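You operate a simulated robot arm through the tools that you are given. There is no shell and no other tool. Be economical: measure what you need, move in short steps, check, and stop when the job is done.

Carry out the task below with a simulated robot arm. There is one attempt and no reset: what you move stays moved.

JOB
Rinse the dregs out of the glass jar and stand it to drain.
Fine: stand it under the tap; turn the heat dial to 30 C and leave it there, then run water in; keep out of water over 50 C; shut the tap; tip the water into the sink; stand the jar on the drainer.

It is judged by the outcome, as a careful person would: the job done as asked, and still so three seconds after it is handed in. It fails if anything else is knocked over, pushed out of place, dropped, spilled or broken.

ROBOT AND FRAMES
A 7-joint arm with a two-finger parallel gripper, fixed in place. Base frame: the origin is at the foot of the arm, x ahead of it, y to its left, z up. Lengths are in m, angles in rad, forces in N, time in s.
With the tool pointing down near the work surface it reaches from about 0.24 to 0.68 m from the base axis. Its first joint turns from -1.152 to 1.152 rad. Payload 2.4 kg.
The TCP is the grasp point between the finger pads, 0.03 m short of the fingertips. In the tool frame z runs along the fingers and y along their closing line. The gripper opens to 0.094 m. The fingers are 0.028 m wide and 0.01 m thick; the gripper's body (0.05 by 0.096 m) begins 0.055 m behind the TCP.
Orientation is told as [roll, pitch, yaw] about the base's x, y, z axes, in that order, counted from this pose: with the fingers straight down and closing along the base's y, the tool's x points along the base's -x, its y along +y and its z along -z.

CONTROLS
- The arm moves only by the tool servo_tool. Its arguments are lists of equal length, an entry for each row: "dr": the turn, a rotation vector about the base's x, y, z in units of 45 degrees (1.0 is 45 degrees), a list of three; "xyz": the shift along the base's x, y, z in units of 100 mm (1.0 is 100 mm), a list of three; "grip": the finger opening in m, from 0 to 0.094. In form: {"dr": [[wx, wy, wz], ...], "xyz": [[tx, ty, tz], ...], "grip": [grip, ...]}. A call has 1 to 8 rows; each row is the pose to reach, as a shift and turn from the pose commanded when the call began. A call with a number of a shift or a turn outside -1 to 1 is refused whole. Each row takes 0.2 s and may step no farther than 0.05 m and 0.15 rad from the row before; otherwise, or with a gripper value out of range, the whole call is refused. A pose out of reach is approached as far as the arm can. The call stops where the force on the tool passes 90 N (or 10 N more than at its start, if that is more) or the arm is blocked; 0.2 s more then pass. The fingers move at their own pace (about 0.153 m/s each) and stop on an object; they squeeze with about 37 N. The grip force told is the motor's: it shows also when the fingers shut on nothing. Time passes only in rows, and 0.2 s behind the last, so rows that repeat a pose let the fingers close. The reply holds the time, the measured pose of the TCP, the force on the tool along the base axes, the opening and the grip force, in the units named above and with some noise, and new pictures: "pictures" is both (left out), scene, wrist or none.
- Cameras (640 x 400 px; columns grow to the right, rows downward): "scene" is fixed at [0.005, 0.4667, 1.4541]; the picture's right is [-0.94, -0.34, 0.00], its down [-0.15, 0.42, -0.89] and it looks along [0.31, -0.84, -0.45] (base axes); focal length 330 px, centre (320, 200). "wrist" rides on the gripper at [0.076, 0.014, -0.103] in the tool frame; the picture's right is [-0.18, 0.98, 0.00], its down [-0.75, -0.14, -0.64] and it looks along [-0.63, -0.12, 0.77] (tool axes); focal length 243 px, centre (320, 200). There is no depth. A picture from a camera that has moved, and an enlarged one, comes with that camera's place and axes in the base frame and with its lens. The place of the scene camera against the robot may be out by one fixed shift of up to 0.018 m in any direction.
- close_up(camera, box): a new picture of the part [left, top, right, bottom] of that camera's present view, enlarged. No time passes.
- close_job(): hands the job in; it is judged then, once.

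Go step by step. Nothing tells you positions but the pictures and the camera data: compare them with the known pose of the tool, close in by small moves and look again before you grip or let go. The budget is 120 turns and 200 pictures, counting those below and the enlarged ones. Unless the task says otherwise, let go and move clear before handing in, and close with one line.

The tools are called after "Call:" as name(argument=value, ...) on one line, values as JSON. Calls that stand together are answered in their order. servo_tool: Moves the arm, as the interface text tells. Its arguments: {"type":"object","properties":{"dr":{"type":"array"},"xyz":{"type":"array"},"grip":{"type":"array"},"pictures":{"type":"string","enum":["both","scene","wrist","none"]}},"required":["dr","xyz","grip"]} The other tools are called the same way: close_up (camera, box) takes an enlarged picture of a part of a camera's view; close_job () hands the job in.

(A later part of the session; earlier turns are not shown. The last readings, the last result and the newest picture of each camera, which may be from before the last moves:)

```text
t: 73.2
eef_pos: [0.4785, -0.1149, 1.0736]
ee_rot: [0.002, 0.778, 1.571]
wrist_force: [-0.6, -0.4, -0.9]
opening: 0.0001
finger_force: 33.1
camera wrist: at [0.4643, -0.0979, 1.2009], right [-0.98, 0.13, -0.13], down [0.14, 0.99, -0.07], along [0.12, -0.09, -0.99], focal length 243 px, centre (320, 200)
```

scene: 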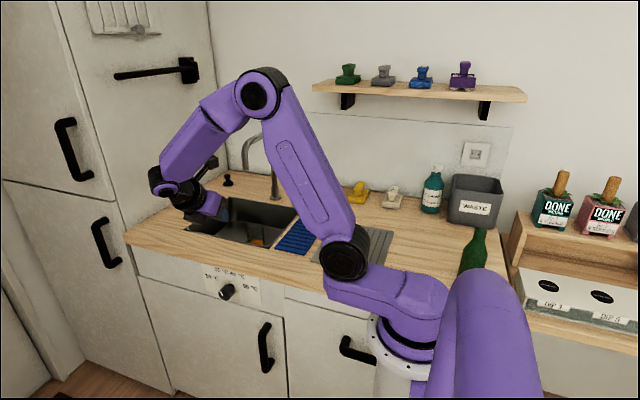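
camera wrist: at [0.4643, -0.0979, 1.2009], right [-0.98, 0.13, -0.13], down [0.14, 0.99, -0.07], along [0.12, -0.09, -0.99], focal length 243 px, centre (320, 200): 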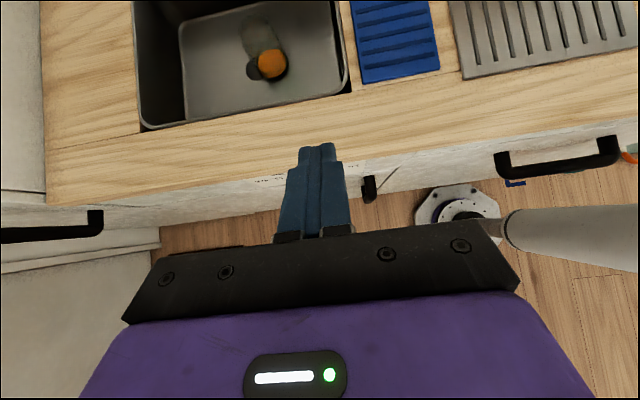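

Call:
servo_tool(dr=[[0, 0, 0], [0, 0, 0], [0, 0, 0], [0, 0, 0]], xyz=[[-0.1, -0.25, 0], [-0.25, -0.5, 0], [-0.4, -0.75, 0], [-0.5, -1.0, 0]], grip=[0.0, 0.0, 0.0, 0.0], pictures="none")

Call:
servo_tool(dr=[[0, 0, 0], [0, 0, 0], [0, 0, 0], [0, 0, 0]], xyz=[[0, -0.25, 0], [0, -0.5, 0], [0, -0.75, 0], [0, -1.0, 0]], grip=[0.0, 0.0, 0.0, 0.0], pictures="none")

Call:
servo_tool(dr=[[0, 0, 0], [0, 0, 0], [0, 0, 0]], xyz=[[0, -0.25, 0], [0, -0.5, 0], [0, -0.85, 0]], grip=[0.0, 0.0, 0.0])

```text
t: 74.2
eef_pos: [0.4305, -0.2143, 1.0738]
ee_rot: [0.0, 0.779, 1.572]
wrist_force: [0.6, 0.2, -0.4]
opening: 0.0
finger_force: 33.1
```

```text
t: 75.2
eef_pos: [0.4277, -0.3163, 1.0719]
ee_rot: [0.003, 0.779, 1.571]
wrist_force: [-0.5, 0.0, -0.1]
opening: 0.0
finger_force: 32.5
```

```text
t: 76.0
eef_pos: [0.4283, -0.4007, 1.0741]
ee_rot: [0.002, 0.779, 1.573]
wrist_force: [0.3, 0.5, -0.2]
opening: 0.0
finger_force: 33.1
camera wrist: at [0.4145, -0.3843, 1.2011], right [-0.98, 0.13, -0.13], down [0.14, 0.99, -0.07], along [0.12, -0.09, -0.99], focal length 243 px, centre (320, 200)
```

scene: 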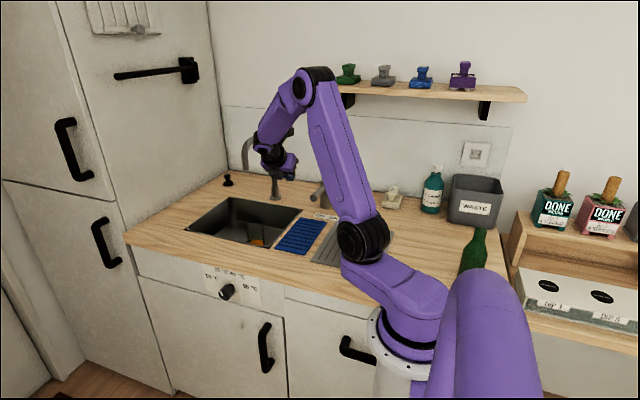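
wrist: 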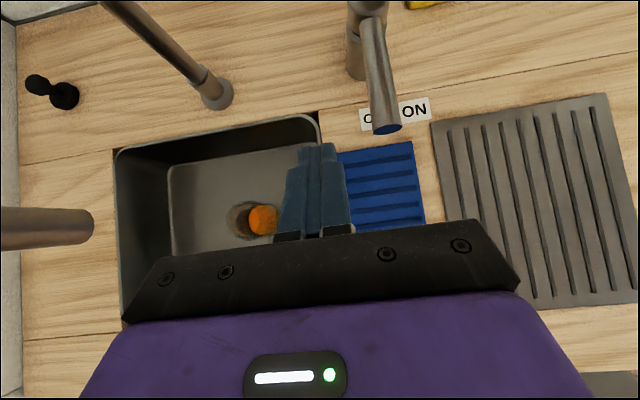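

Clear view: the outlet (about 0.58, -0.40) is over the jar, and the lever end is at (0.368, -0.467). I place the closed fingertips on the lever's +x side.

Call:
servo_tool(dr=[[0, 0, 0], [0, 0, 0], [0, 0, 0], [0, 0, 0]], xyz=[[-0.05, -0.3, -0.25], [-0.1, -0.5, -0.5], [-0.12, -0.65, -0.75], [-0.12, -0.65, -1.0]], grip=[0.0, 0.0, 0.0, 0.0])

```text
t: 77.0
eef_pos: [0.4184, -0.4659, 0.9735]
ee_rot: [0.001, 0.78, 1.571]
wrist_force: [-0.4, 0.7, 0.0]
opening: 0.0
finger_force: 33.4
camera wrist: at [0.4028, -0.4492, 1.1005], right [-0.98, 0.13, -0.13], down [0.14, 0.99, -0.07], along [0.12, -0.09, -0.99], focal length 243 px, centre (320, 200)
```

scene: 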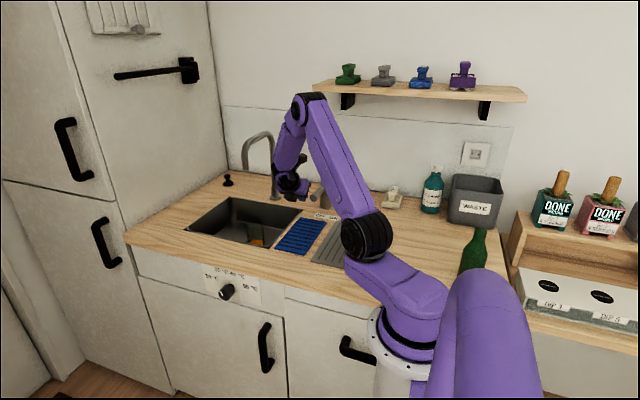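
wrist: 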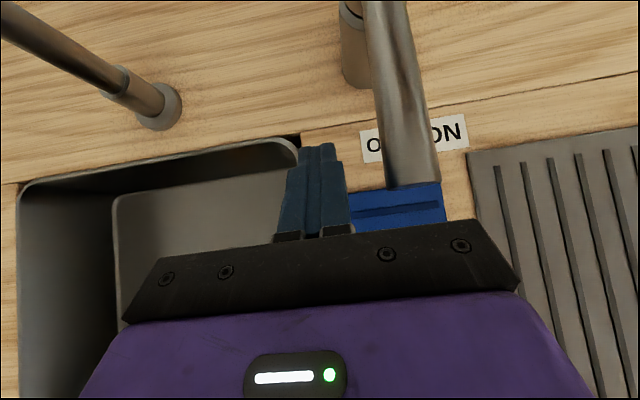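

The lever end is at (0.371, -0.461, 0.977), so I go 2 cm deeper, then push it in an arc toward ON.

Call:
servo_tool(dr=[[0, 0, 0], [0, 0, 0], [0, 0, 0], [0, 0, 0]], xyz=[[0, -0.1, 0.03], [0, -0.18, 0.05], [-0.12, -0.18, 0.05], [-0.24, -0.18, 0.05]], grip=[0.0, 0.0, 0.0, 0.0], pictures="wrist")

Call:
servo_tool(dr=[[0, 0, 0], [0, 0, 0], [0, 0, 0], [0, 0, 0]], xyz=[[-0.12, 0.02, 0], [-0.24, 0.04, 0], [-0.36, 0.04, 0], [-0.48, 0, 0]], grip=[0.0, 0.0, 0.0, 0.0])

```text
t: 78.0
eef_pos: [0.3925, -0.4829, 0.9776]
ee_rot: [-0.001, 0.778, 1.57]
wrist_force: [1.3, -1.0, 0.5]
opening: 0.0001
finger_force: 32.8
camera wrist: at [0.3788, -0.4656, 1.1058], right [-0.98, 0.13, -0.13], down [0.14, 0.99, -0.07], along [0.12, -0.09, -0.99], focal length 243 px, centre (320, 200)
```

wrist: 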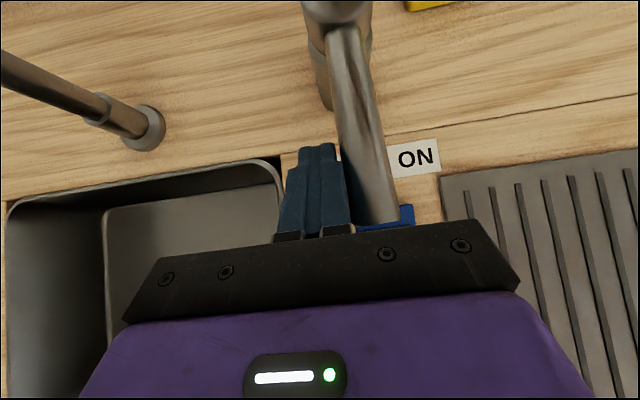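

```text
t: 79.0
eef_pos: [0.3455, -0.4835, 0.9788]
ee_rot: [0.002, 0.778, 1.571]
wrist_force: [0.1, 0.3, -0.7]
opening: 0.0
finger_force: 32.6
camera wrist: at [0.3304, -0.4667, 1.1066], right [-0.98, 0.13, -0.13], down [0.14, 0.99, -0.07], along [0.12, -0.09, -0.99], focal length 243 px, centre (320, 200)
```

scene: 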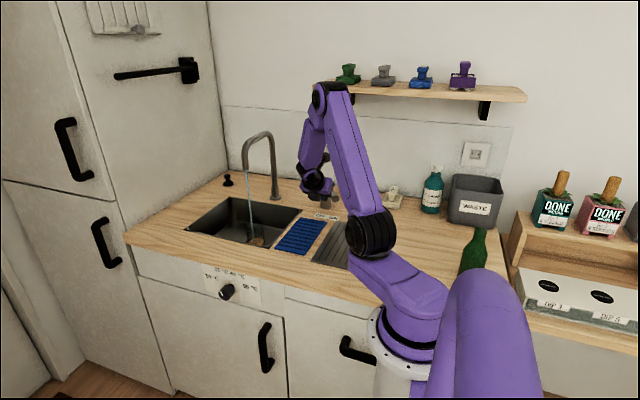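
wrist: 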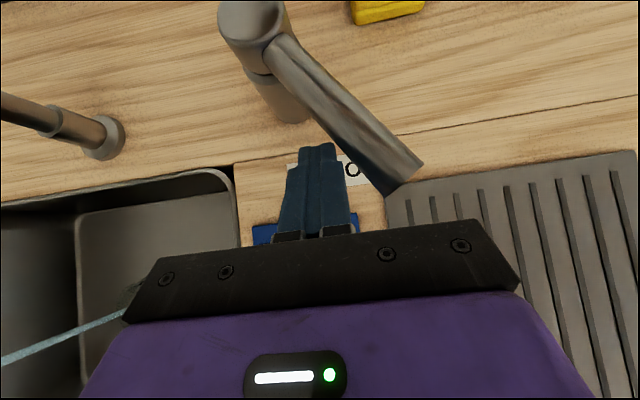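

Water is running. I look closely to see whether it goes into the jar.

Call:
close_up(camera="scene", box=[220, 150, 290, 260])

```text
3.64 times, centred on (255, 205) of scene
camera zoom: at [0.005, 0.4667, 1.4541], right [-0.94, -0.34, 0.0], down [-0.15, 0.42, -0.89], along [0.31, -0.84, -0.45], focal length 1199 px, centre (556, 182)
```

zoom: 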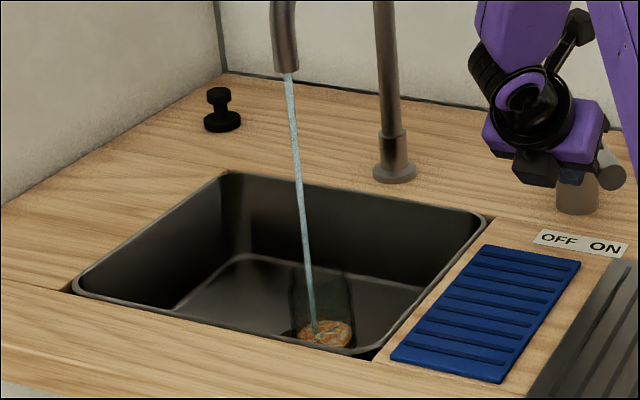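

The stream falls into the jar. While it fills I move the fingers over to the other side of the lever, ready to shut it.

Call:
servo_tool(dr=[[0, 0, 0], [0, 0, 0], [0, 0, 0], [0, 0, 0], [0, 0, 0], [0, 0, 0]], xyz=[[0.05, 0, 0.25], [0.05, 0, 0.6], [-0.2, -0.1, 0.6], [-0.5, -0.25, 0.6], [-0.8, -0.35, 0.6], [-0.8, -0.35, 0.3]], grip=[0.0, 0.0, 0.0, 0.0, 0.0, 0.0])

Call:
close_up(camera="scene", box=[220, 150, 290, 260])

```text
t: 80.4
eef_pos: [0.2664, -0.5176, 1.01]
ee_rot: [0.002, 0.78, 1.574]
wrist_force: [0.1, -0.1, -0.2]
opening: 0.0
finger_force: 33.0
camera wrist: at [0.2522, -0.5009, 1.1377], right [-0.98, 0.13, -0.13], down [0.14, 0.99, -0.07], along [0.12, -0.09, -0.99], focal length 243 px, centre (320, 200)
```

scene: 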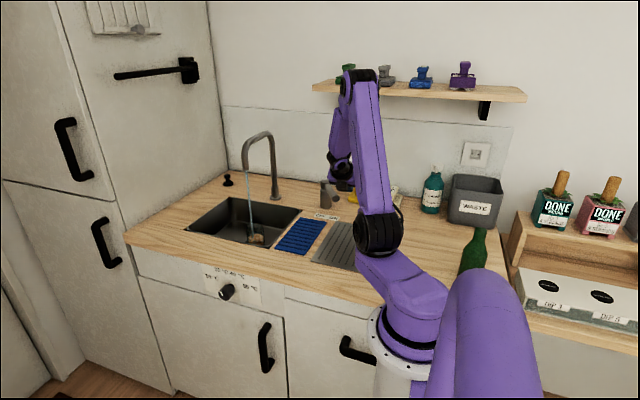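
wrist: 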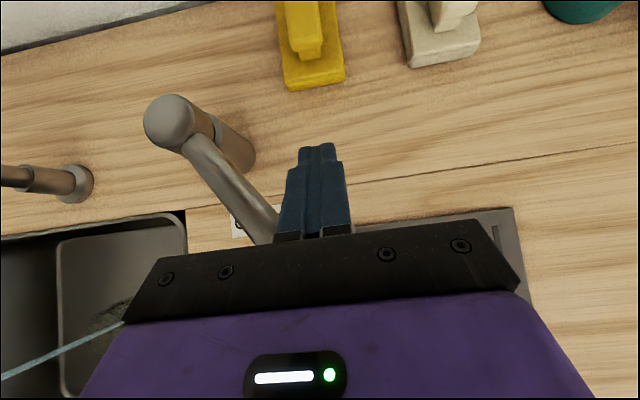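

```text
3.64 times, centred on (255, 205) of scene
camera zoom: at [0.005, 0.4667, 1.4541], right [-0.94, -0.34, 0.0], down [-0.15, 0.42, -0.89], along [0.31, -0.84, -0.45], focal length 1199 px, centre (556, 182)
```

zoom: 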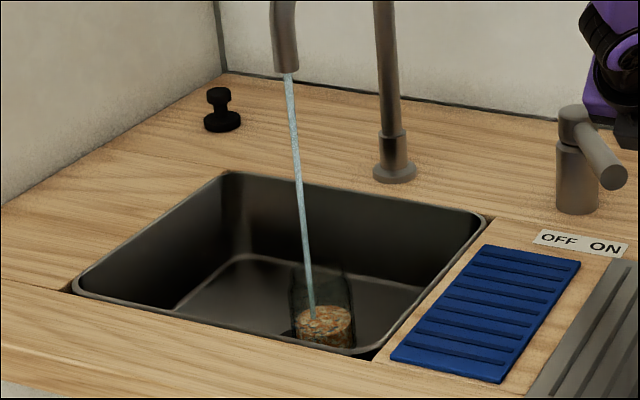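

The level is rising. I lower the fingertips beside the lever and let it fill a bit longer.

Call:
servo_tool(dr=[[0, 0, 0], [0, 0, 0], [0, 0, 0], [0, 0, 0], [0, 0, 0]], xyz=[[0, 0, -0.15], [0, 0.0, -0.31], [0, 0.0, -0.31], [0, 0.0, -0.31], [0, 0.0, -0.31]], grip=[0.0, 0.0, 0.0, 0.0, 0.0], pictures="wrist")

Call:
close_up(camera="scene", box=[230, 200, 285, 260])

```text
t: 81.6
eef_pos: [0.2657, -0.5186, 0.9776]
ee_rot: [0.003, 0.78, 1.572]
wrist_force: [1.0, -0.3, 0.8]
opening: 0.0
finger_force: 33.2
camera wrist: at [0.2513, -0.5017, 1.1052], right [-0.98, 0.13, -0.13], down [0.14, 0.99, -0.07], along [0.12, -0.09, -0.99], focal length 243 px, centre (320, 200)
```

wrist: 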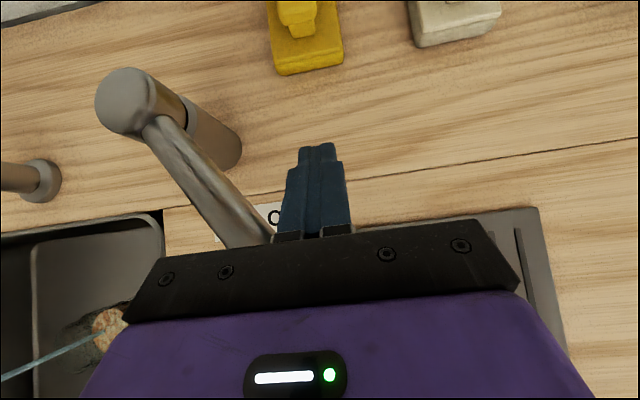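

```text
6.67 times, centred on (258, 230) of scene
camera zoom: at [0.005, 0.4667, 1.4541], right [-0.94, -0.34, 0.0], down [-0.15, 0.42, -0.89], along [0.31, -0.84, -0.45], focal length 2198 px, centre (737, 0)
```

zoom: 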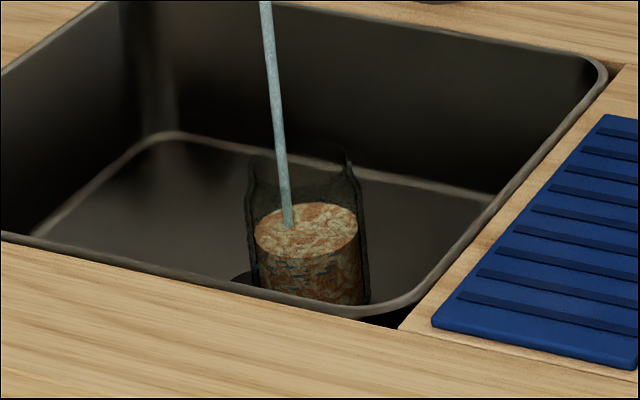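

Half full and swirling clean enough; now I shut the tap by pushing the lever back.

Call:
servo_tool(dr=[[0, 0, 0], [0, 0, 0], [0, 0, 0], [0, 0, 0], [0, 0, 0]], xyz=[[0.2, 0.0, 0], [0.33, 0.1, 0], [0.5, 0.25, 0], [0.65, 0.34, 0], [0.77, 0.385, 0]], grip=[0.0, 0.0, 0.0, 0.0, 0.0])

```text
t: 82.8
eef_pos: [0.3427, -0.4796, 0.9777]
ee_rot: [0.001, 0.777, 1.573]
wrist_force: [0.3, -0.1, 0.1]
opening: 0.0
finger_force: 32.7
camera wrist: at [0.3282, -0.4626, 1.1056], right [-0.98, 0.13, -0.13], down [0.14, 0.99, -0.07], along [0.12, -0.09, -0.99], focal length 243 px, centre (320, 200)
```

scene: 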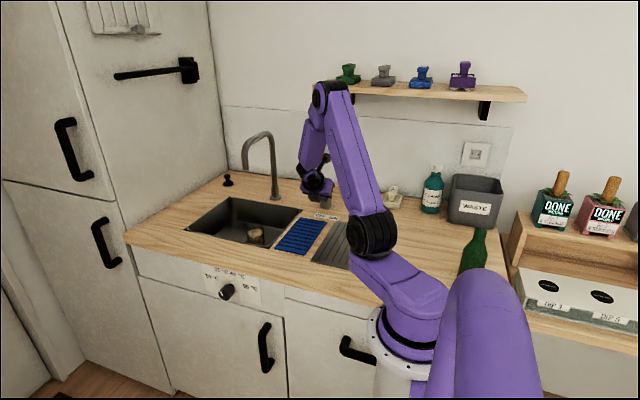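
wrist: 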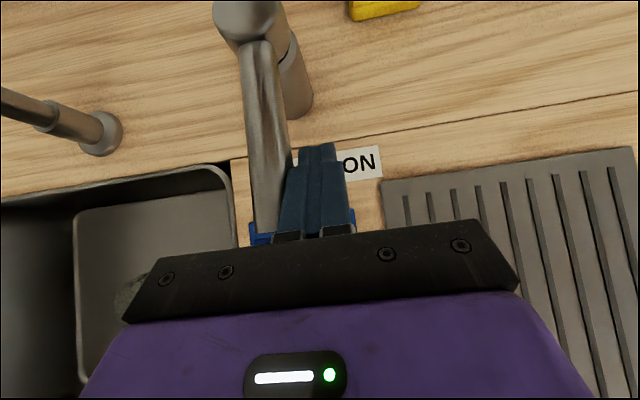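

The stream has stopped. I nudge the lever 5 mm more to be fully off, then lift clear.

Call:
servo_tool(dr=[[0, 0, 0], [0, 0, 0], [0, 0, 0]], xyz=[[0.03, 0, 0], [0.05, 0, 0], [0.05, 0, 0]], grip=[0.0, 0.0, 0.0], pictures="none")

Call:
servo_tool(dr=[[0, 0, 0], [0, 0, 0], [0, 0, 0], [0, 0, 0], [0, 0, 0]], xyz=[[-0.1, 0, 0], [-0.1, 0.1, 0.25], [-0.1, 0.3, 0.5], [0, 0.6, 0.75], [0, 1.0, 0.75]], grip=[0.0, 0.0, 0.0, 0.0, 0.0])

Call:
close_up(camera="scene", box=[220, 130, 340, 260])

```text
t: 83.6
eef_pos: [0.3442, -0.48, 0.9771]
ee_rot: [0.003, 0.778, 1.569]
wrist_force: [-12.3, 2.6, 3.9]
opening: 0.0
finger_force: 32.8
```

```text
t: 84.8
eef_pos: [0.3452, -0.3799, 1.0522]
ee_rot: [0.004, 0.779, 1.571]
wrist_force: [0.4, 0.6, -0.3]
opening: 0.0002
finger_force: 32.9
camera wrist: at [0.3315, -0.3625, 1.1793], right [-0.98, 0.13, -0.13], down [0.14, 0.99, -0.07], along [0.12, -0.09, -0.99], focal length 243 px, centre (320, 200)
```

scene: 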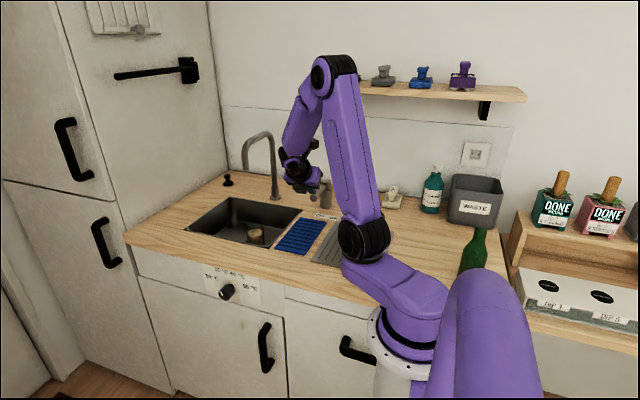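
wrist: 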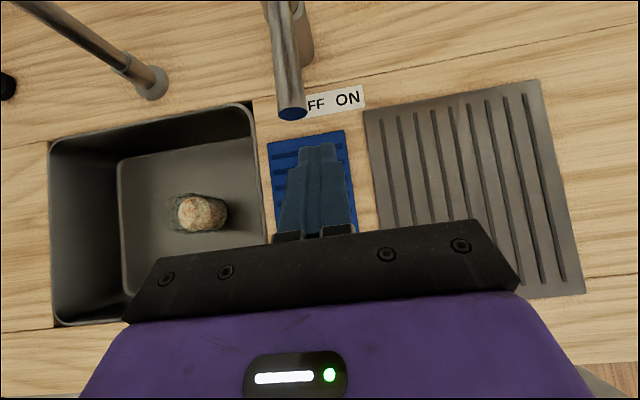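

```text
3.08 times, centred on (280, 195) of scene
camera zoom: at [0.005, 0.4667, 1.4541], right [-0.94, -0.34, 0.0], down [-0.15, 0.42, -0.89], along [0.31, -0.84, -0.45], focal length 1014 px, centre (443, 215)
```

zoom: 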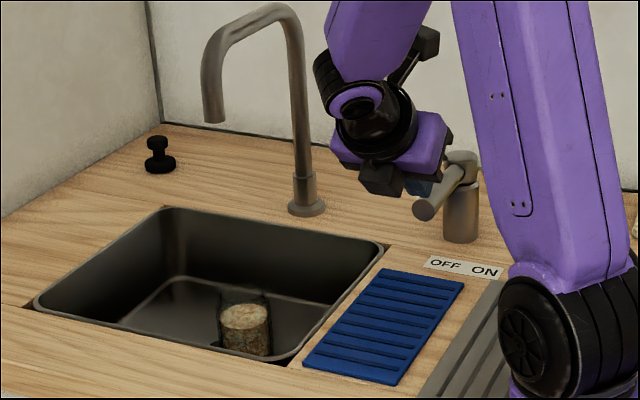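

The tap is off and the lever is at its stop. Now I go back to the jar by the same way I left it, with a 30° tilt and fingers open.

Call:
servo_tool(dr=[[0, 0, 0], [0.1, 0, 0], [0.2, 0, 0], [0.33, 0, 0]], xyz=[[0.2, 0.3, 0], [0.4, 0.6, 0], [0.7, 0.8, 0], [1.0, 1.0, 0]], grip=[0.0, 0.05, 0.09, 0.09], pictures="none")

Call:
servo_tool(dr=[[0, 0, 0], [0, 0, 0], [0, 0, 0], [0, 0, 0]], xyz=[[0.2, 0.25, 0], [0.4, 0.4, -0.1], [0.7, 0.4, -0.3], [0.95, 0.4, -0.5]], grip=[0.09, 0.09, 0.09, 0.09], pictures="none")

Call:
servo_tool(dr=[[0, 0, 0], [0, 0, 0], [0, 0, 0], [0, 0, 0]], xyz=[[0.15, -0.2, -0.2], [0.25, -0.4, -0.4], [0.27, -0.6, -0.6], [0.27, -0.87, -0.8]], grip=[0.09, 0.09, 0.09, 0.09])

```text
t: 85.8
eef_pos: [0.4458, -0.2793, 1.0504]
ee_rot: [0.002, 0.519, 1.574]
wrist_force: [-0.4, 0.1, 1.7]
opening: 0.09
finger_force: 0.1
```

```text
t: 86.8
eef_pos: [0.5423, -0.2391, 1.0013]
ee_rot: [0.001, 0.521, 1.572]
wrist_force: [-0.3, 0.3, 0.2]
opening: 0.0899
finger_force: 0.2
```

```text
t: 87.8
eef_pos: [0.5702, -0.3288, 0.9229]
ee_rot: [0.0, 0.518, 1.572]
wrist_force: [-0.2, 0.1, 0.8]
opening: 0.0902
finger_force: 0.2
camera wrist: at [0.5548, -0.3443, 1.0505], right [-0.98, 0.16, -0.09], down [0.14, 0.97, 0.18], along [0.12, 0.17, -0.98], focal length 243 px, centre (320, 200)
```

scene: 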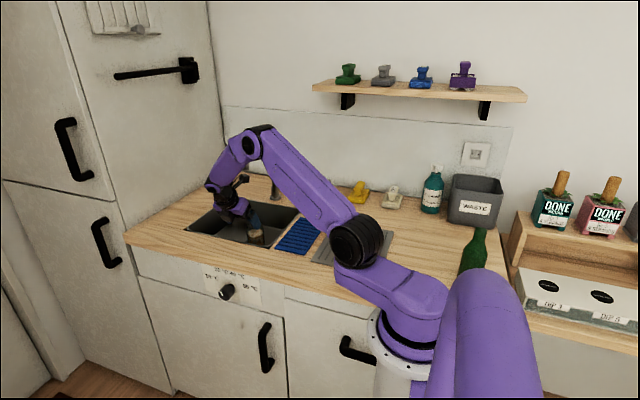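
wrist: 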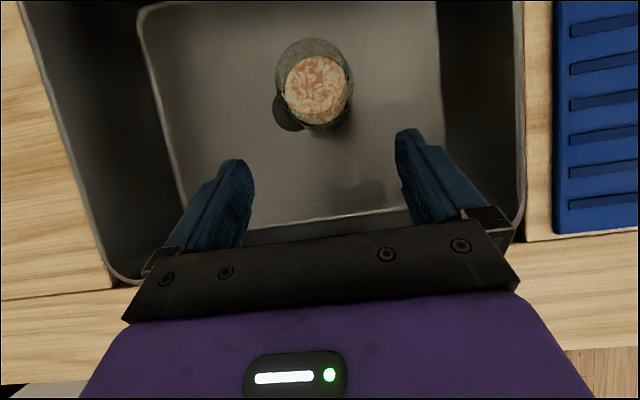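

Aligned as before. I descend along the axis to the grip pose.

Call:
servo_tool(dr=[[0, 0, 0], [0, 0, 0], [0, 0, 0], [0, 0, 0], [0, 0, 0]], xyz=[[0, -0.11, -0.19], [0, -0.22, -0.38], [0, -0.33, -0.57], [0, -0.44, -0.76], [0, -0.54, -0.93]], grip=[0.09, 0.09, 0.09, 0.09, 0.09], pictures="none")

Call:
servo_tool(dr=[[0, 0, 0], [0, 0, 0]], xyz=[[0, -0.05, -0.08], [-0.01, -0.08, -0.135]], grip=[0.09, 0.09], pictures="wrist")

```text
t: 89.0
eef_pos: [0.5705, -0.3807, 0.8285]
ee_rot: [0.0, 0.521, 1.569]
wrist_force: [1.2, -0.6, -0.2]
opening: 0.09
finger_force: 0.1
```

```text
t: 89.6
eef_pos: [0.5678, -0.3904, 0.8152]
ee_rot: [0.0, 0.519, 1.571]
wrist_force: [-0.5, 0.0, 0.2]
opening: 0.0902
finger_force: 0.0
camera wrist: at [0.5536, -0.406, 0.9433], right [-0.98, 0.16, -0.09], down [0.14, 0.97, 0.18], along [0.12, 0.17, -0.98], focal length 243 px, centre (320, 200)
```

wrist: 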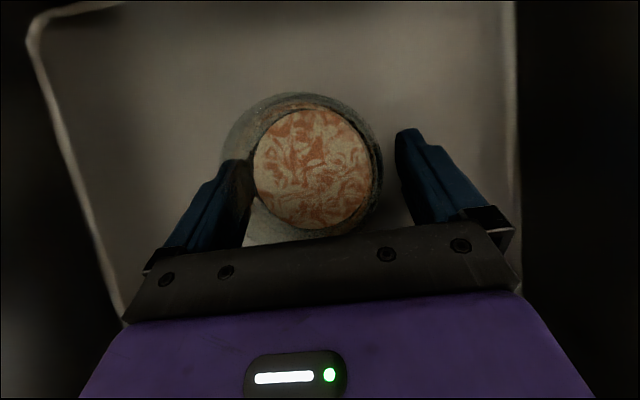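

I grip the jar and lift it 3 cm, slowly.

Call:
servo_tool(dr=[[0, 0, 0], [0, 0, 0], [0, 0, 0], [0, 0, 0], [0, 0, 0]], xyz=[[0.02, 0, 0], [0.02, 0, 0], [0.02, 0, 0], [0.02, 0, 0], [0.02, 0, 0]], grip=[0.09, 0.07, 0.0, 0.0, 0.0], pictures="none")

Call:
servo_tool(dr=[[0, 0, 0], [0, 0, 0], [0, 0, 0], [0, 0, 0], [0, 0, 0]], xyz=[[0, 0, 0.03], [0, 0, 0.07], [0, 0, 0.12], [0, 0, 0.2], [0, 0, 0.3]], grip=[0.0, 0.0, 0.0, 0.0, 0.0], pictures="wrist")

```text
t: 90.8
eef_pos: [0.5706, -0.3888, 0.8157]
ee_rot: [0.001, 0.521, 1.571]
wrist_force: [0.3, -0.6, 0.3]
opening: 0.0645
finger_force: 36.8
```

```text
t: 92.0
eef_pos: [0.5694, -0.3886, 0.8464]
ee_rot: [0.001, 0.52, 1.571]
wrist_force: [-0.2, 0.7, -3.0]
opening: 0.0643
finger_force: 37.1
camera wrist: at [0.5558, -0.4049, 0.9737], right [-0.98, 0.16, -0.09], down [0.14, 0.97, 0.18], along [0.12, 0.17, -0.98], focal length 243 px, centre (320, 200)
```

wrist: 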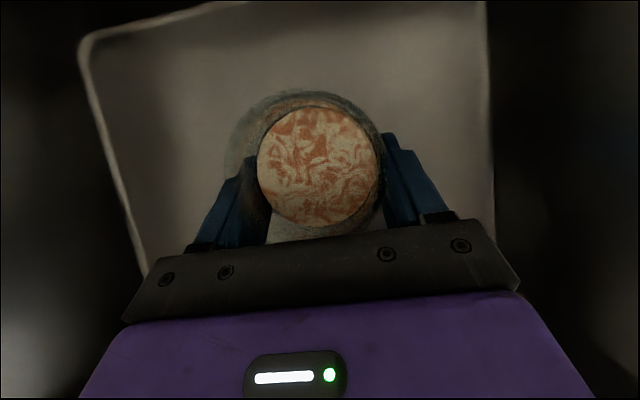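

It lifts, but the opening (0.0643) shows the pads are slightly short of the jar's diameter. I set it back down and regrip 4 mm deeper.

Call:
servo_tool(dr=[[0, 0, 0], [0, 0, 0], [0, 0, 0], [0, 0, 0], [0, 0, 0], [0, 0, 0]], xyz=[[0, 0, -0.1], [0, 0, -0.2], [0, 0, -0.26], [0, 0, -0.295], [0, 0, -0.295], [0, 0, -0.295]], grip=[0.0, 0.0, 0.0, 0.0, 0.08, 0.085], pictures="none")

Call:
servo_tool(dr=[[0, 0, 0], [0, 0, 0], [0, 0, 0], [0, 0, 0], [0, 0, 0]], xyz=[[0, -0.02, 0], [0, -0.045, 0], [0, -0.045, 0], [0, -0.045, 0], [0, -0.045, 0]], grip=[0.085, 0.085, 0.06, 0.0, 0.0], pictures="wrist")

```text
t: 93.4
eef_pos: [0.5703, -0.3886, 0.8155]
ee_rot: [-0.001, 0.52, 1.57]
wrist_force: [0.0, -0.6, -0.7]
opening: 0.085
finger_force: 0.0
```

```text
t: 94.6
eef_pos: [0.5704, -0.3934, 0.8156]
ee_rot: [0.001, 0.52, 1.569]
wrist_force: [-1.8, 1.3, 3.0]
opening: 0.0653
finger_force: 37.0
camera wrist: at [0.5557, -0.4098, 0.9445], right [-0.98, 0.16, -0.09], down [0.14, 0.97, 0.18], along [0.12, 0.17, -0.98], focal length 243 px, centre (320, 200)
```

wrist: 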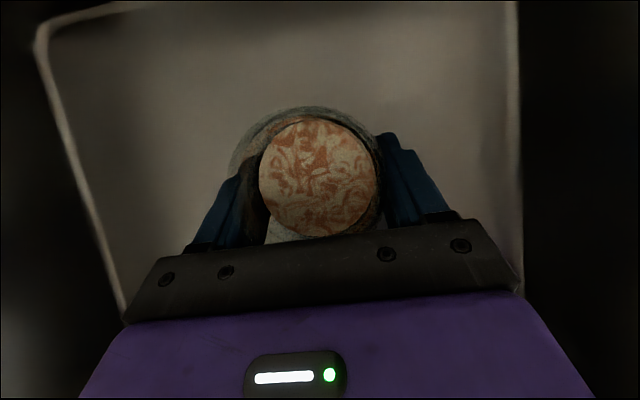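

Better (0.0653). I lift, move beside the spout and rise, keeping the jar upright.

Call:
servo_tool(dr=[[0, 0, 0], [0, 0, 0], [0, 0, 0], [0, 0, 0], [0, 0, 0], [0, 0, 0], [0, 0, 0], [0, 0, 0]], xyz=[[0, 0, 0.05], [0, 0, 0.12], [0, 0.05, 0.2], [-0.12, 0.1, 0.28], [-0.27, 0.15, 0.3], [-0.42, 0.2, 0.4], [-0.52, 0.23, 0.6], [-0.52, 0.23, 0.8]], grip=[0.0, 0.0, 0.0, 0.0, 0.0, 0.0, 0.0, 0.0])

```text
t: 96.4
eef_pos: [0.518, -0.3718, 0.8973]
ee_rot: [0.002, 0.521, 1.572]
wrist_force: [0.9, 0.3, -3.6]
opening: 0.0654
finger_force: 37.1
camera wrist: at [0.5039, -0.3873, 1.0249], right [-0.98, 0.16, -0.09], down [0.14, 0.97, 0.18], along [0.12, 0.17, -0.98], focal length 243 px, centre (320, 200)
```

scene: 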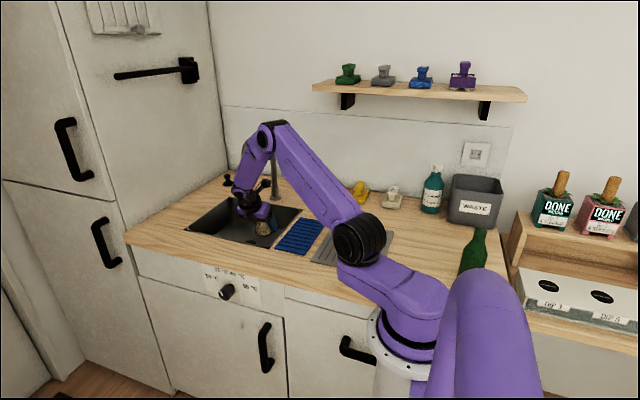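
wrist: 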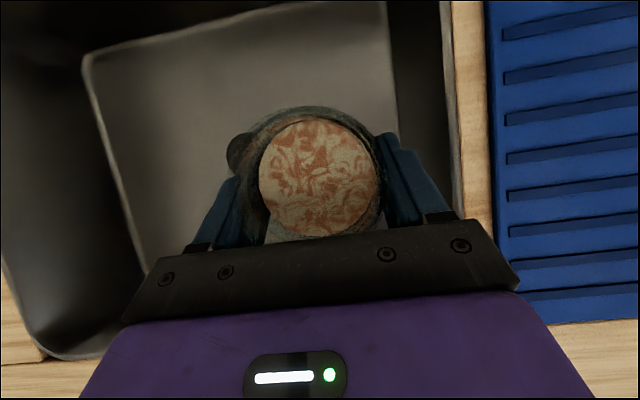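

Steady. Now I tip partway (35°) toward -x while moving deeper over the sink; the water stays in at this angle.

Call:
servo_tool(dr=[[0, 0, 0], [0, -0.12, 0], [0, -0.25, 0], [0, -0.38, 0], [0, -0.5, 0], [0, -0.63, 0], [0, -0.76, 0]], xyz=[[0, 0.0, 0.2], [0, 0.02, 0.4], [0, 0.04, 0.6], [0.1, 0.06, 0.6], [0.25, 0.08, 0.6], [0.4, 0.1, 0.6], [0.6, 0.1, 0.6]], grip=[0.0, 0.0, 0.0, 0.0, 0.0, 0.0, 0.0])

Call:
close_up(camera="scene", box=[200, 130, 320, 260])

```text
t: 98.0
eef_pos: [0.5785, -0.3597, 0.9549]
ee_rot: [-0.662, 0.419, 1.259]
wrist_force: [-0.1, -0.4, -3.0]
opening: 0.0652
finger_force: 37.1
camera wrist: at [0.495, -0.3769, 1.0524], right [-0.76, 0.16, -0.63], down [0.01, 0.97, 0.23], along [0.65, 0.17, -0.74], focal length 243 px, centre (320, 200)
```

scene: 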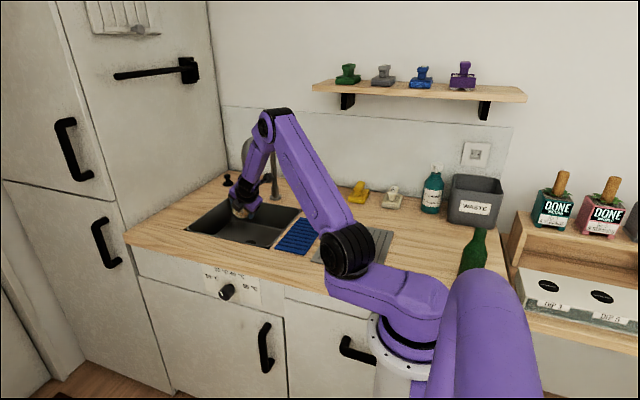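
wrist: 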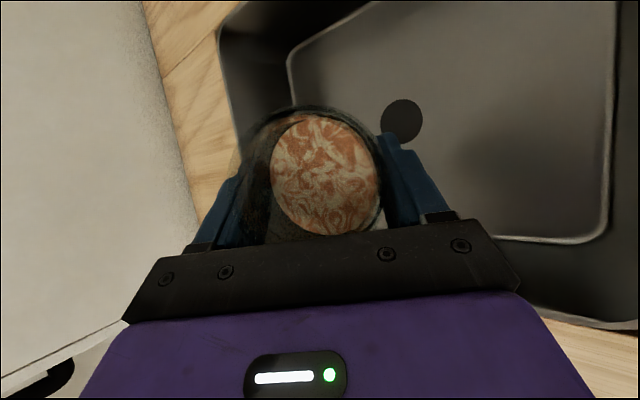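

```text
3.08 times, centred on (260, 195) of scene
camera zoom: at [0.005, 0.4667, 1.4541], right [-0.94, -0.34, 0.0], down [-0.15, 0.42, -0.89], along [0.31, -0.84, -0.45], focal length 1014 px, centre (505, 215)
```

zoom: 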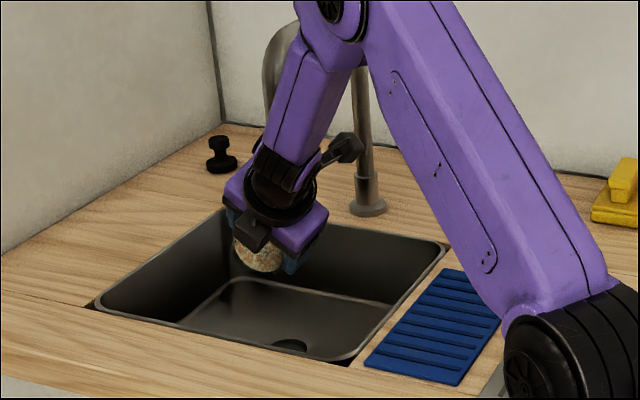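

Call:
servo_tool(dr=[[0, -0.1, 0], [0, -0.25, 0], [0, -0.4, 0], [0, -0.55, 0], [0, -0.7, 0], [0, -0.85, 0], [0, -1.0, 0]], xyz=[[0.2, 0, 0], [0.4, 0, 0.05], [0.45, 0.0, 0.1], [0.45, 0.0, 0.2], [0.45, 0.0, 0.3], [0.45, 0, 0.4], [0.45, 0, 0.5]], grip=[0.0, 0.0, 0.0, 0.0, 0.0, 0.0, 0.0])

Call:
close_up(camera="scene", box=[200, 130, 320, 260])

```text
t: 99.6
eef_pos: [0.6288, -0.3524, 1.0073]
ee_rot: [-1.406, 0.094, 1.051]
wrist_force: [-0.4, -0.9, -2.6]
opening: 0.0647
finger_force: 37.0
out of reach, approached as far as the arm can: row 7
camera wrist: at [0.5004, -0.367, 1.0183], right [-0.09, 0.16, -0.98], down [-0.14, 0.97, 0.17], along [0.98, 0.16, -0.07], focal length 243 px, centre (320, 200)
```

scene: 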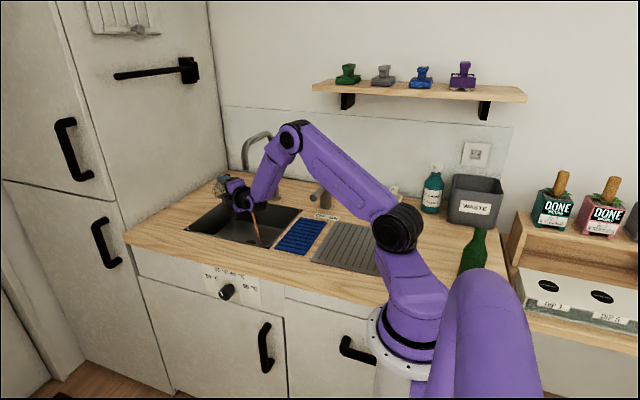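
wrist: 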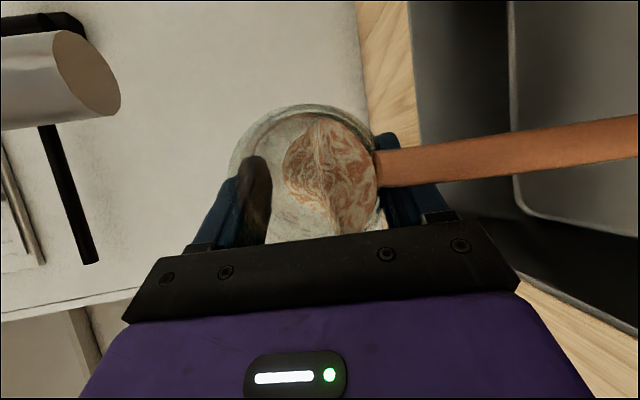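

```text
3.08 times, centred on (260, 195) of scene
camera zoom: at [0.005, 0.4667, 1.4541], right [-0.94, -0.34, 0.0], down [-0.15, 0.42, -0.89], along [0.31, -0.84, -0.45], focal length 1014 px, centre (505, 215)
```

zoom: 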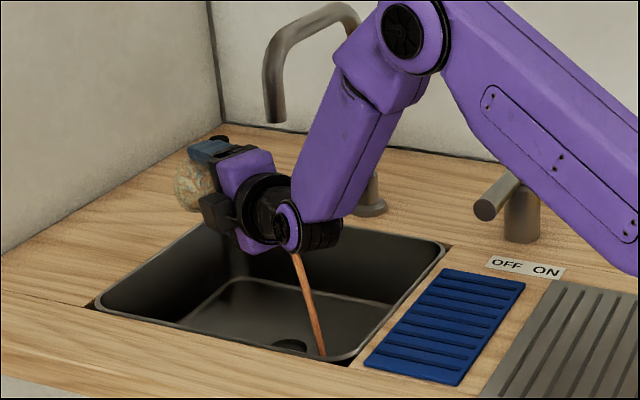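

It pours into the sink as planned. The wrist reached a limit near 80°, so I pull a little nearer, raise it, and tip further.

Call:
servo_tool(dr=[[0, 0, 0], [0, 0, 0], [0, -0.1, 0], [0, -0.2, 0], [0, -0.3, 0], [0, -0.4, 0]], xyz=[[-0.15, 0, 0.15], [-0.3, 0, 0.3], [-0.4, 0, 0.4], [-0.4, 0, 0.4], [-0.4, 0, 0.4], [-0.4, 0, 0.4]], grip=[0.0, 0.0, 0.0, 0.0, 0.0, 0.0])

```text
t: 101.0
eef_pos: [0.5998, -0.3265, 1.0485]
ee_rot: [-1.676, -0.063, 1.034]
wrist_force: [0.4, 0.1, -1.1]
opening: 0.0649
finger_force: 38.0
out of reach, approached as far as the arm can: row 1, 2, 3, 4, 5, 6
camera wrist: at [0.475, -0.3392, 1.0205], right [0.22, 0.16, -0.96], down [-0.18, 0.98, 0.12], along [0.96, 0.15, 0.24], focal length 243 px, centre (320, 200)
```

scene: 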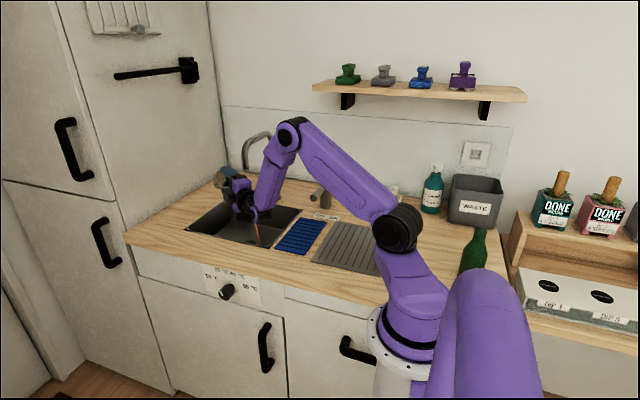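
wrist: 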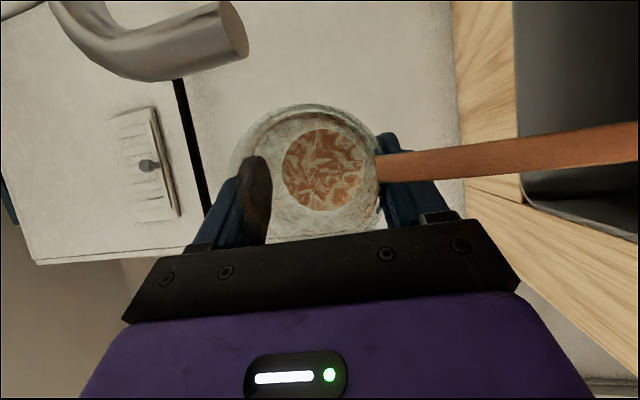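

Now about 98° and still draining. I hold and watch.

Call:
servo_tool(dr=[[0, 0, 0], [0, 0, 0], [0, 0, 0], [0, 0, 0], [0, 0, 0], [0, 0, 0]], xyz=[[0, 0, 0], [0, 0, 0], [0, 0, 0], [0, 0, 0], [0, 0, 0], [0, 0, 0]], grip=[0.0, 0.0, 0.0, 0.0, 0.0, 0.0])

```text
t: 102.4
eef_pos: [0.5995, -0.3267, 1.05]
ee_rot: [-1.677, -0.064, 1.034]
wrist_force: [-0.6, -0.5, -1.8]
opening: 0.0651
finger_force: 36.6
camera wrist: at [0.4749, -0.3393, 1.0207], right [0.22, 0.16, -0.96], down [-0.18, 0.98, 0.12], along [0.96, 0.15, 0.24], focal length 243 px, centre (320, 200)
```

scene: 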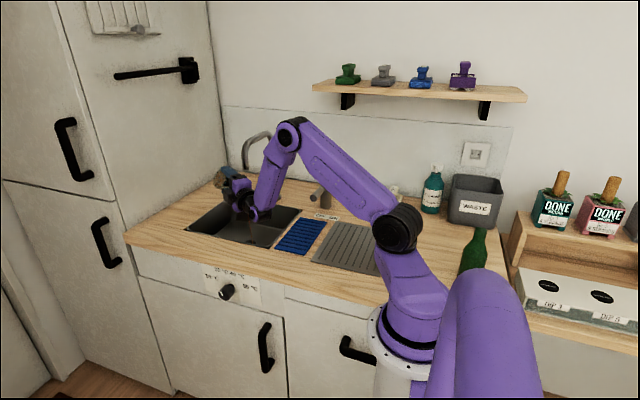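
wrist: 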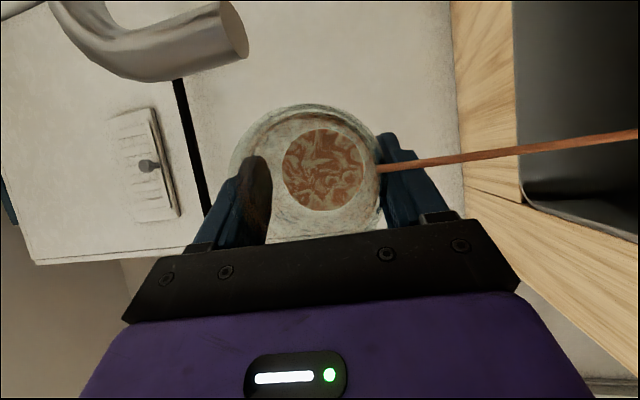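

Call:
servo_tool(dr=[[0, 0, 0], [0, 0, 0], [0, 0, 0], [0, 0, 0], [0, 0, 0], [0, 0, 0], [0, 0, 0], [0, 0, 0]], xyz=[[0, 0, 0], [0, 0, 0], [0, 0, 0], [0, 0, 0], [0, 0, 0], [0, 0, 0], [0, 0, 0], [0, 0, 0]], grip=[0.0, 0.0, 0.0, 0.0, 0.0, 0.0, 0.0, 0.0], pictures="none")

Call:
close_up(camera="wrist", box=[210, 90, 430, 250])

Call:
close_up(camera="scene", box=[180, 130, 320, 260])

```text
t: 104.2
eef_pos: [0.5998, -0.3261, 1.0494]
ee_rot: [-1.678, -0.065, 1.034]
wrist_force: [1.0, 0.4, -1.4]
opening: 0.0651
finger_force: 37.1
```

```text
2.50 times, centred on (320, 170) of wrist
camera zoom: at [0.4749, -0.3393, 1.0207], right [0.22, 0.16, -0.96], down [-0.18, 0.98, 0.12], along [0.96, 0.15, 0.24], focal length 606 px, centre (320, 275)
```

zoom: 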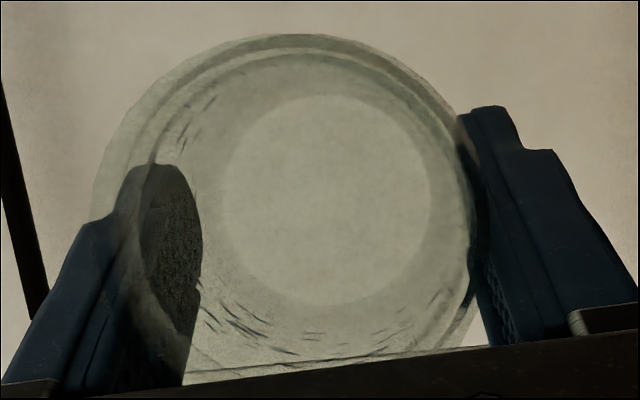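

```text
3.08 times, centred on (250, 195) of scene
camera zoom: at [0.005, 0.4667, 1.4541], right [-0.94, -0.34, 0.0], down [-0.15, 0.42, -0.89], along [0.31, -0.84, -0.45], focal length 1014 px, centre (535, 215)
```

zoom: 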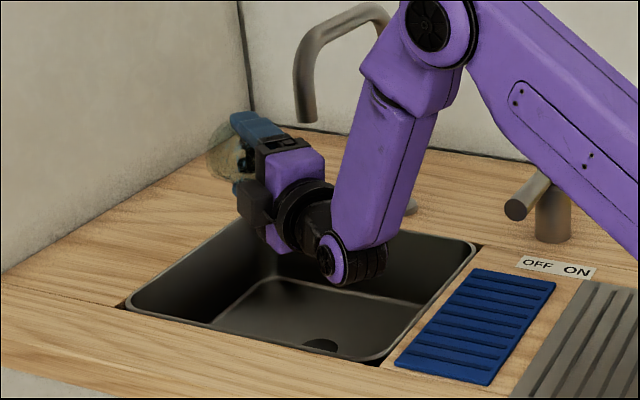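

The jar is empty and clean. I rotate back upright along the reverse path.

Call:
servo_tool(dr=[[0, 0.1, 0], [0, 0.25, 0], [0, 0.4, 0], [0, 0.55, 0], [0, 0.7, 0], [0, 0.85, 0], [0, 1.0, 0]], xyz=[[0, 0, 0], [-0.05, 0, -0.1], [-0.1, 0, -0.25], [-0.15, 0, -0.4], [-0.2, 0, -0.55], [-0.2, 0, -0.7], [-0.2, 0, -0.8]], grip=[0.0, 0.0, 0.0, 0.0, 0.0, 0.0, 0.0])

```text
t: 105.8
eef_pos: [0.5793, -0.3262, 0.9677]
ee_rot: [-0.978, 0.311, 1.147]
wrist_force: [-0.5, 0.7, -1.8]
opening: 0.0649
finger_force: 37.1
out of reach, approached as far as the arm can: row 1
camera wrist: at [0.4698, -0.3413, 1.036], right [-0.53, 0.16, -0.83], down [-0.06, 0.97, 0.22], along [0.84, 0.17, -0.51], focal length 243 px, centre (320, 200)
```

scene: 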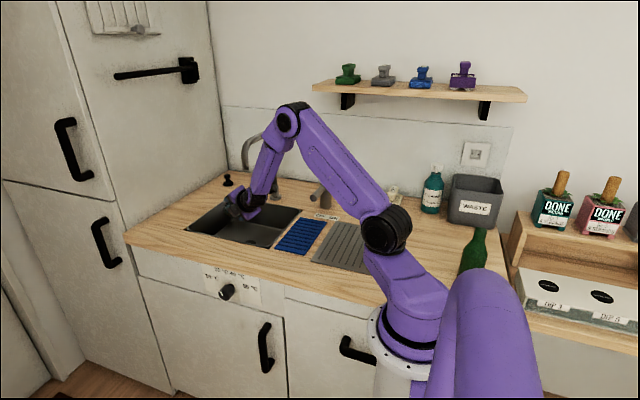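
wrist: 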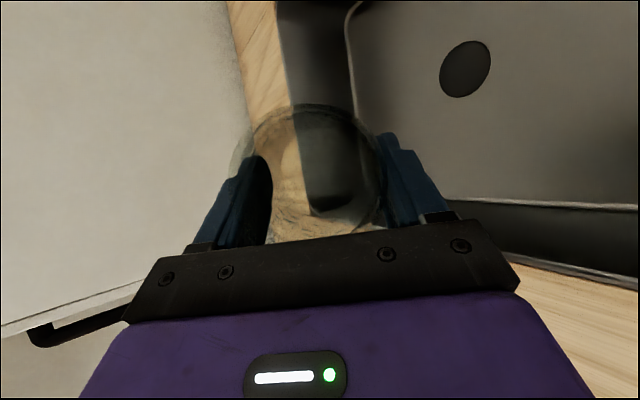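

Call:
servo_tool(dr=[[0, 0.14, 0], [0, 0.28, 0], [0, 0.42, 0], [0, 0.57, 0], [0, 0.72, 0], [0, 0.86, 0], [0, 1.0, 0]], xyz=[[-0.15, 0, 0], [-0.3, 0, 0], [-0.45, 0, 0], [-0.6, 0, 0], [-0.75, 0, 0], [-0.85, 0, 0.1], [-0.95, 0, 0.2]], grip=[0.0, 0.0, 0.0, 0.0, 0.0, 0.0, 0.0], pictures="none")

Call:
servo_tool(dr=[[0, 0.1, 0], [0, 0.163, 0]], xyz=[[-0.1, 0, 0.2], [-0.25, 0, 0.4]], grip=[0.0, 0.0])

```text
t: 107.4
eef_pos: [0.4847, -0.3262, 0.9882]
ee_rot: [-0.142, 0.516, 1.5]
wrist_force: [0.0, 0.3, -1.9]
opening: 0.0639
finger_force: 36.8
```

```text
t: 108.0
eef_pos: [0.4592, -0.3257, 1.0285]
ee_rot: [0.006, 0.518, 1.574]
wrist_force: [-0.1, 0.3, -2.0]
opening: 0.0637
finger_force: 37.4
camera wrist: at [0.4449, -0.3413, 1.1573], right [-0.98, 0.16, -0.09], down [0.14, 0.97, 0.18], along [0.11, 0.17, -0.98], focal length 243 px, centre (320, 200)
```

scene: 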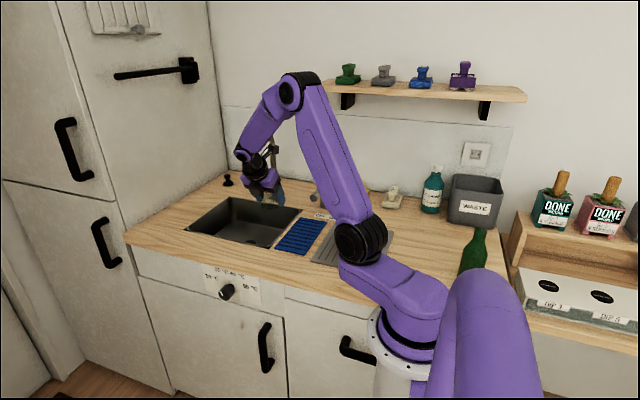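
wrist: 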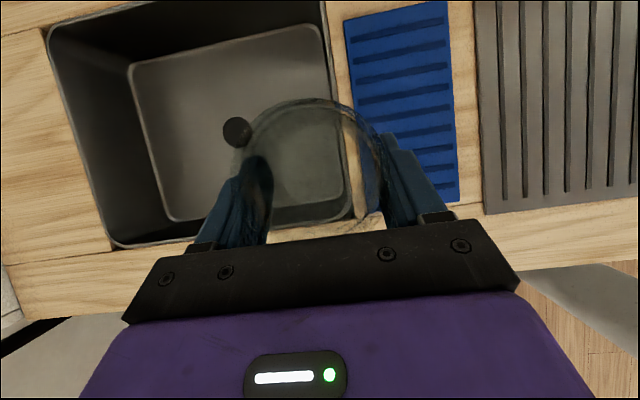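

The opening has crept down to 0.0637, so I check how the jar sits in the fingers.

Call:
close_up(camera="wrist", box=[210, 80, 430, 250])

Call:
close_up(camera="scene", box=[210, 120, 320, 220])

```text
2.35 times, centred on (320, 165) of wrist
camera zoom: at [0.4449, -0.3413, 1.1573], right [-0.98, 0.16, -0.09], down [0.14, 0.97, 0.18], along [0.11, 0.17, -0.98], focal length 571 px, centre (320, 282)
```

zoom: 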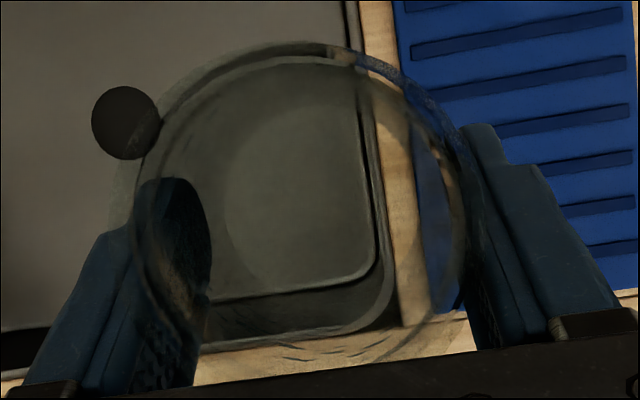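

```text
4.00 times, centred on (265, 170) of scene
camera zoom: at [0.005, 0.4667, 1.4541], right [-0.94, -0.34, 0.0], down [-0.15, 0.42, -0.89], along [0.31, -0.84, -0.45], focal length 1319 px, centre (540, 320)
```

zoom: 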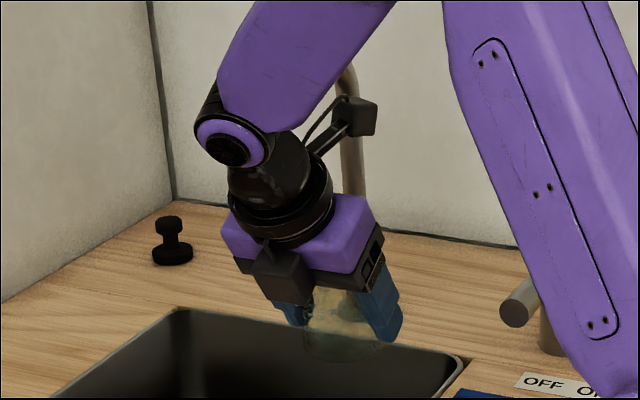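

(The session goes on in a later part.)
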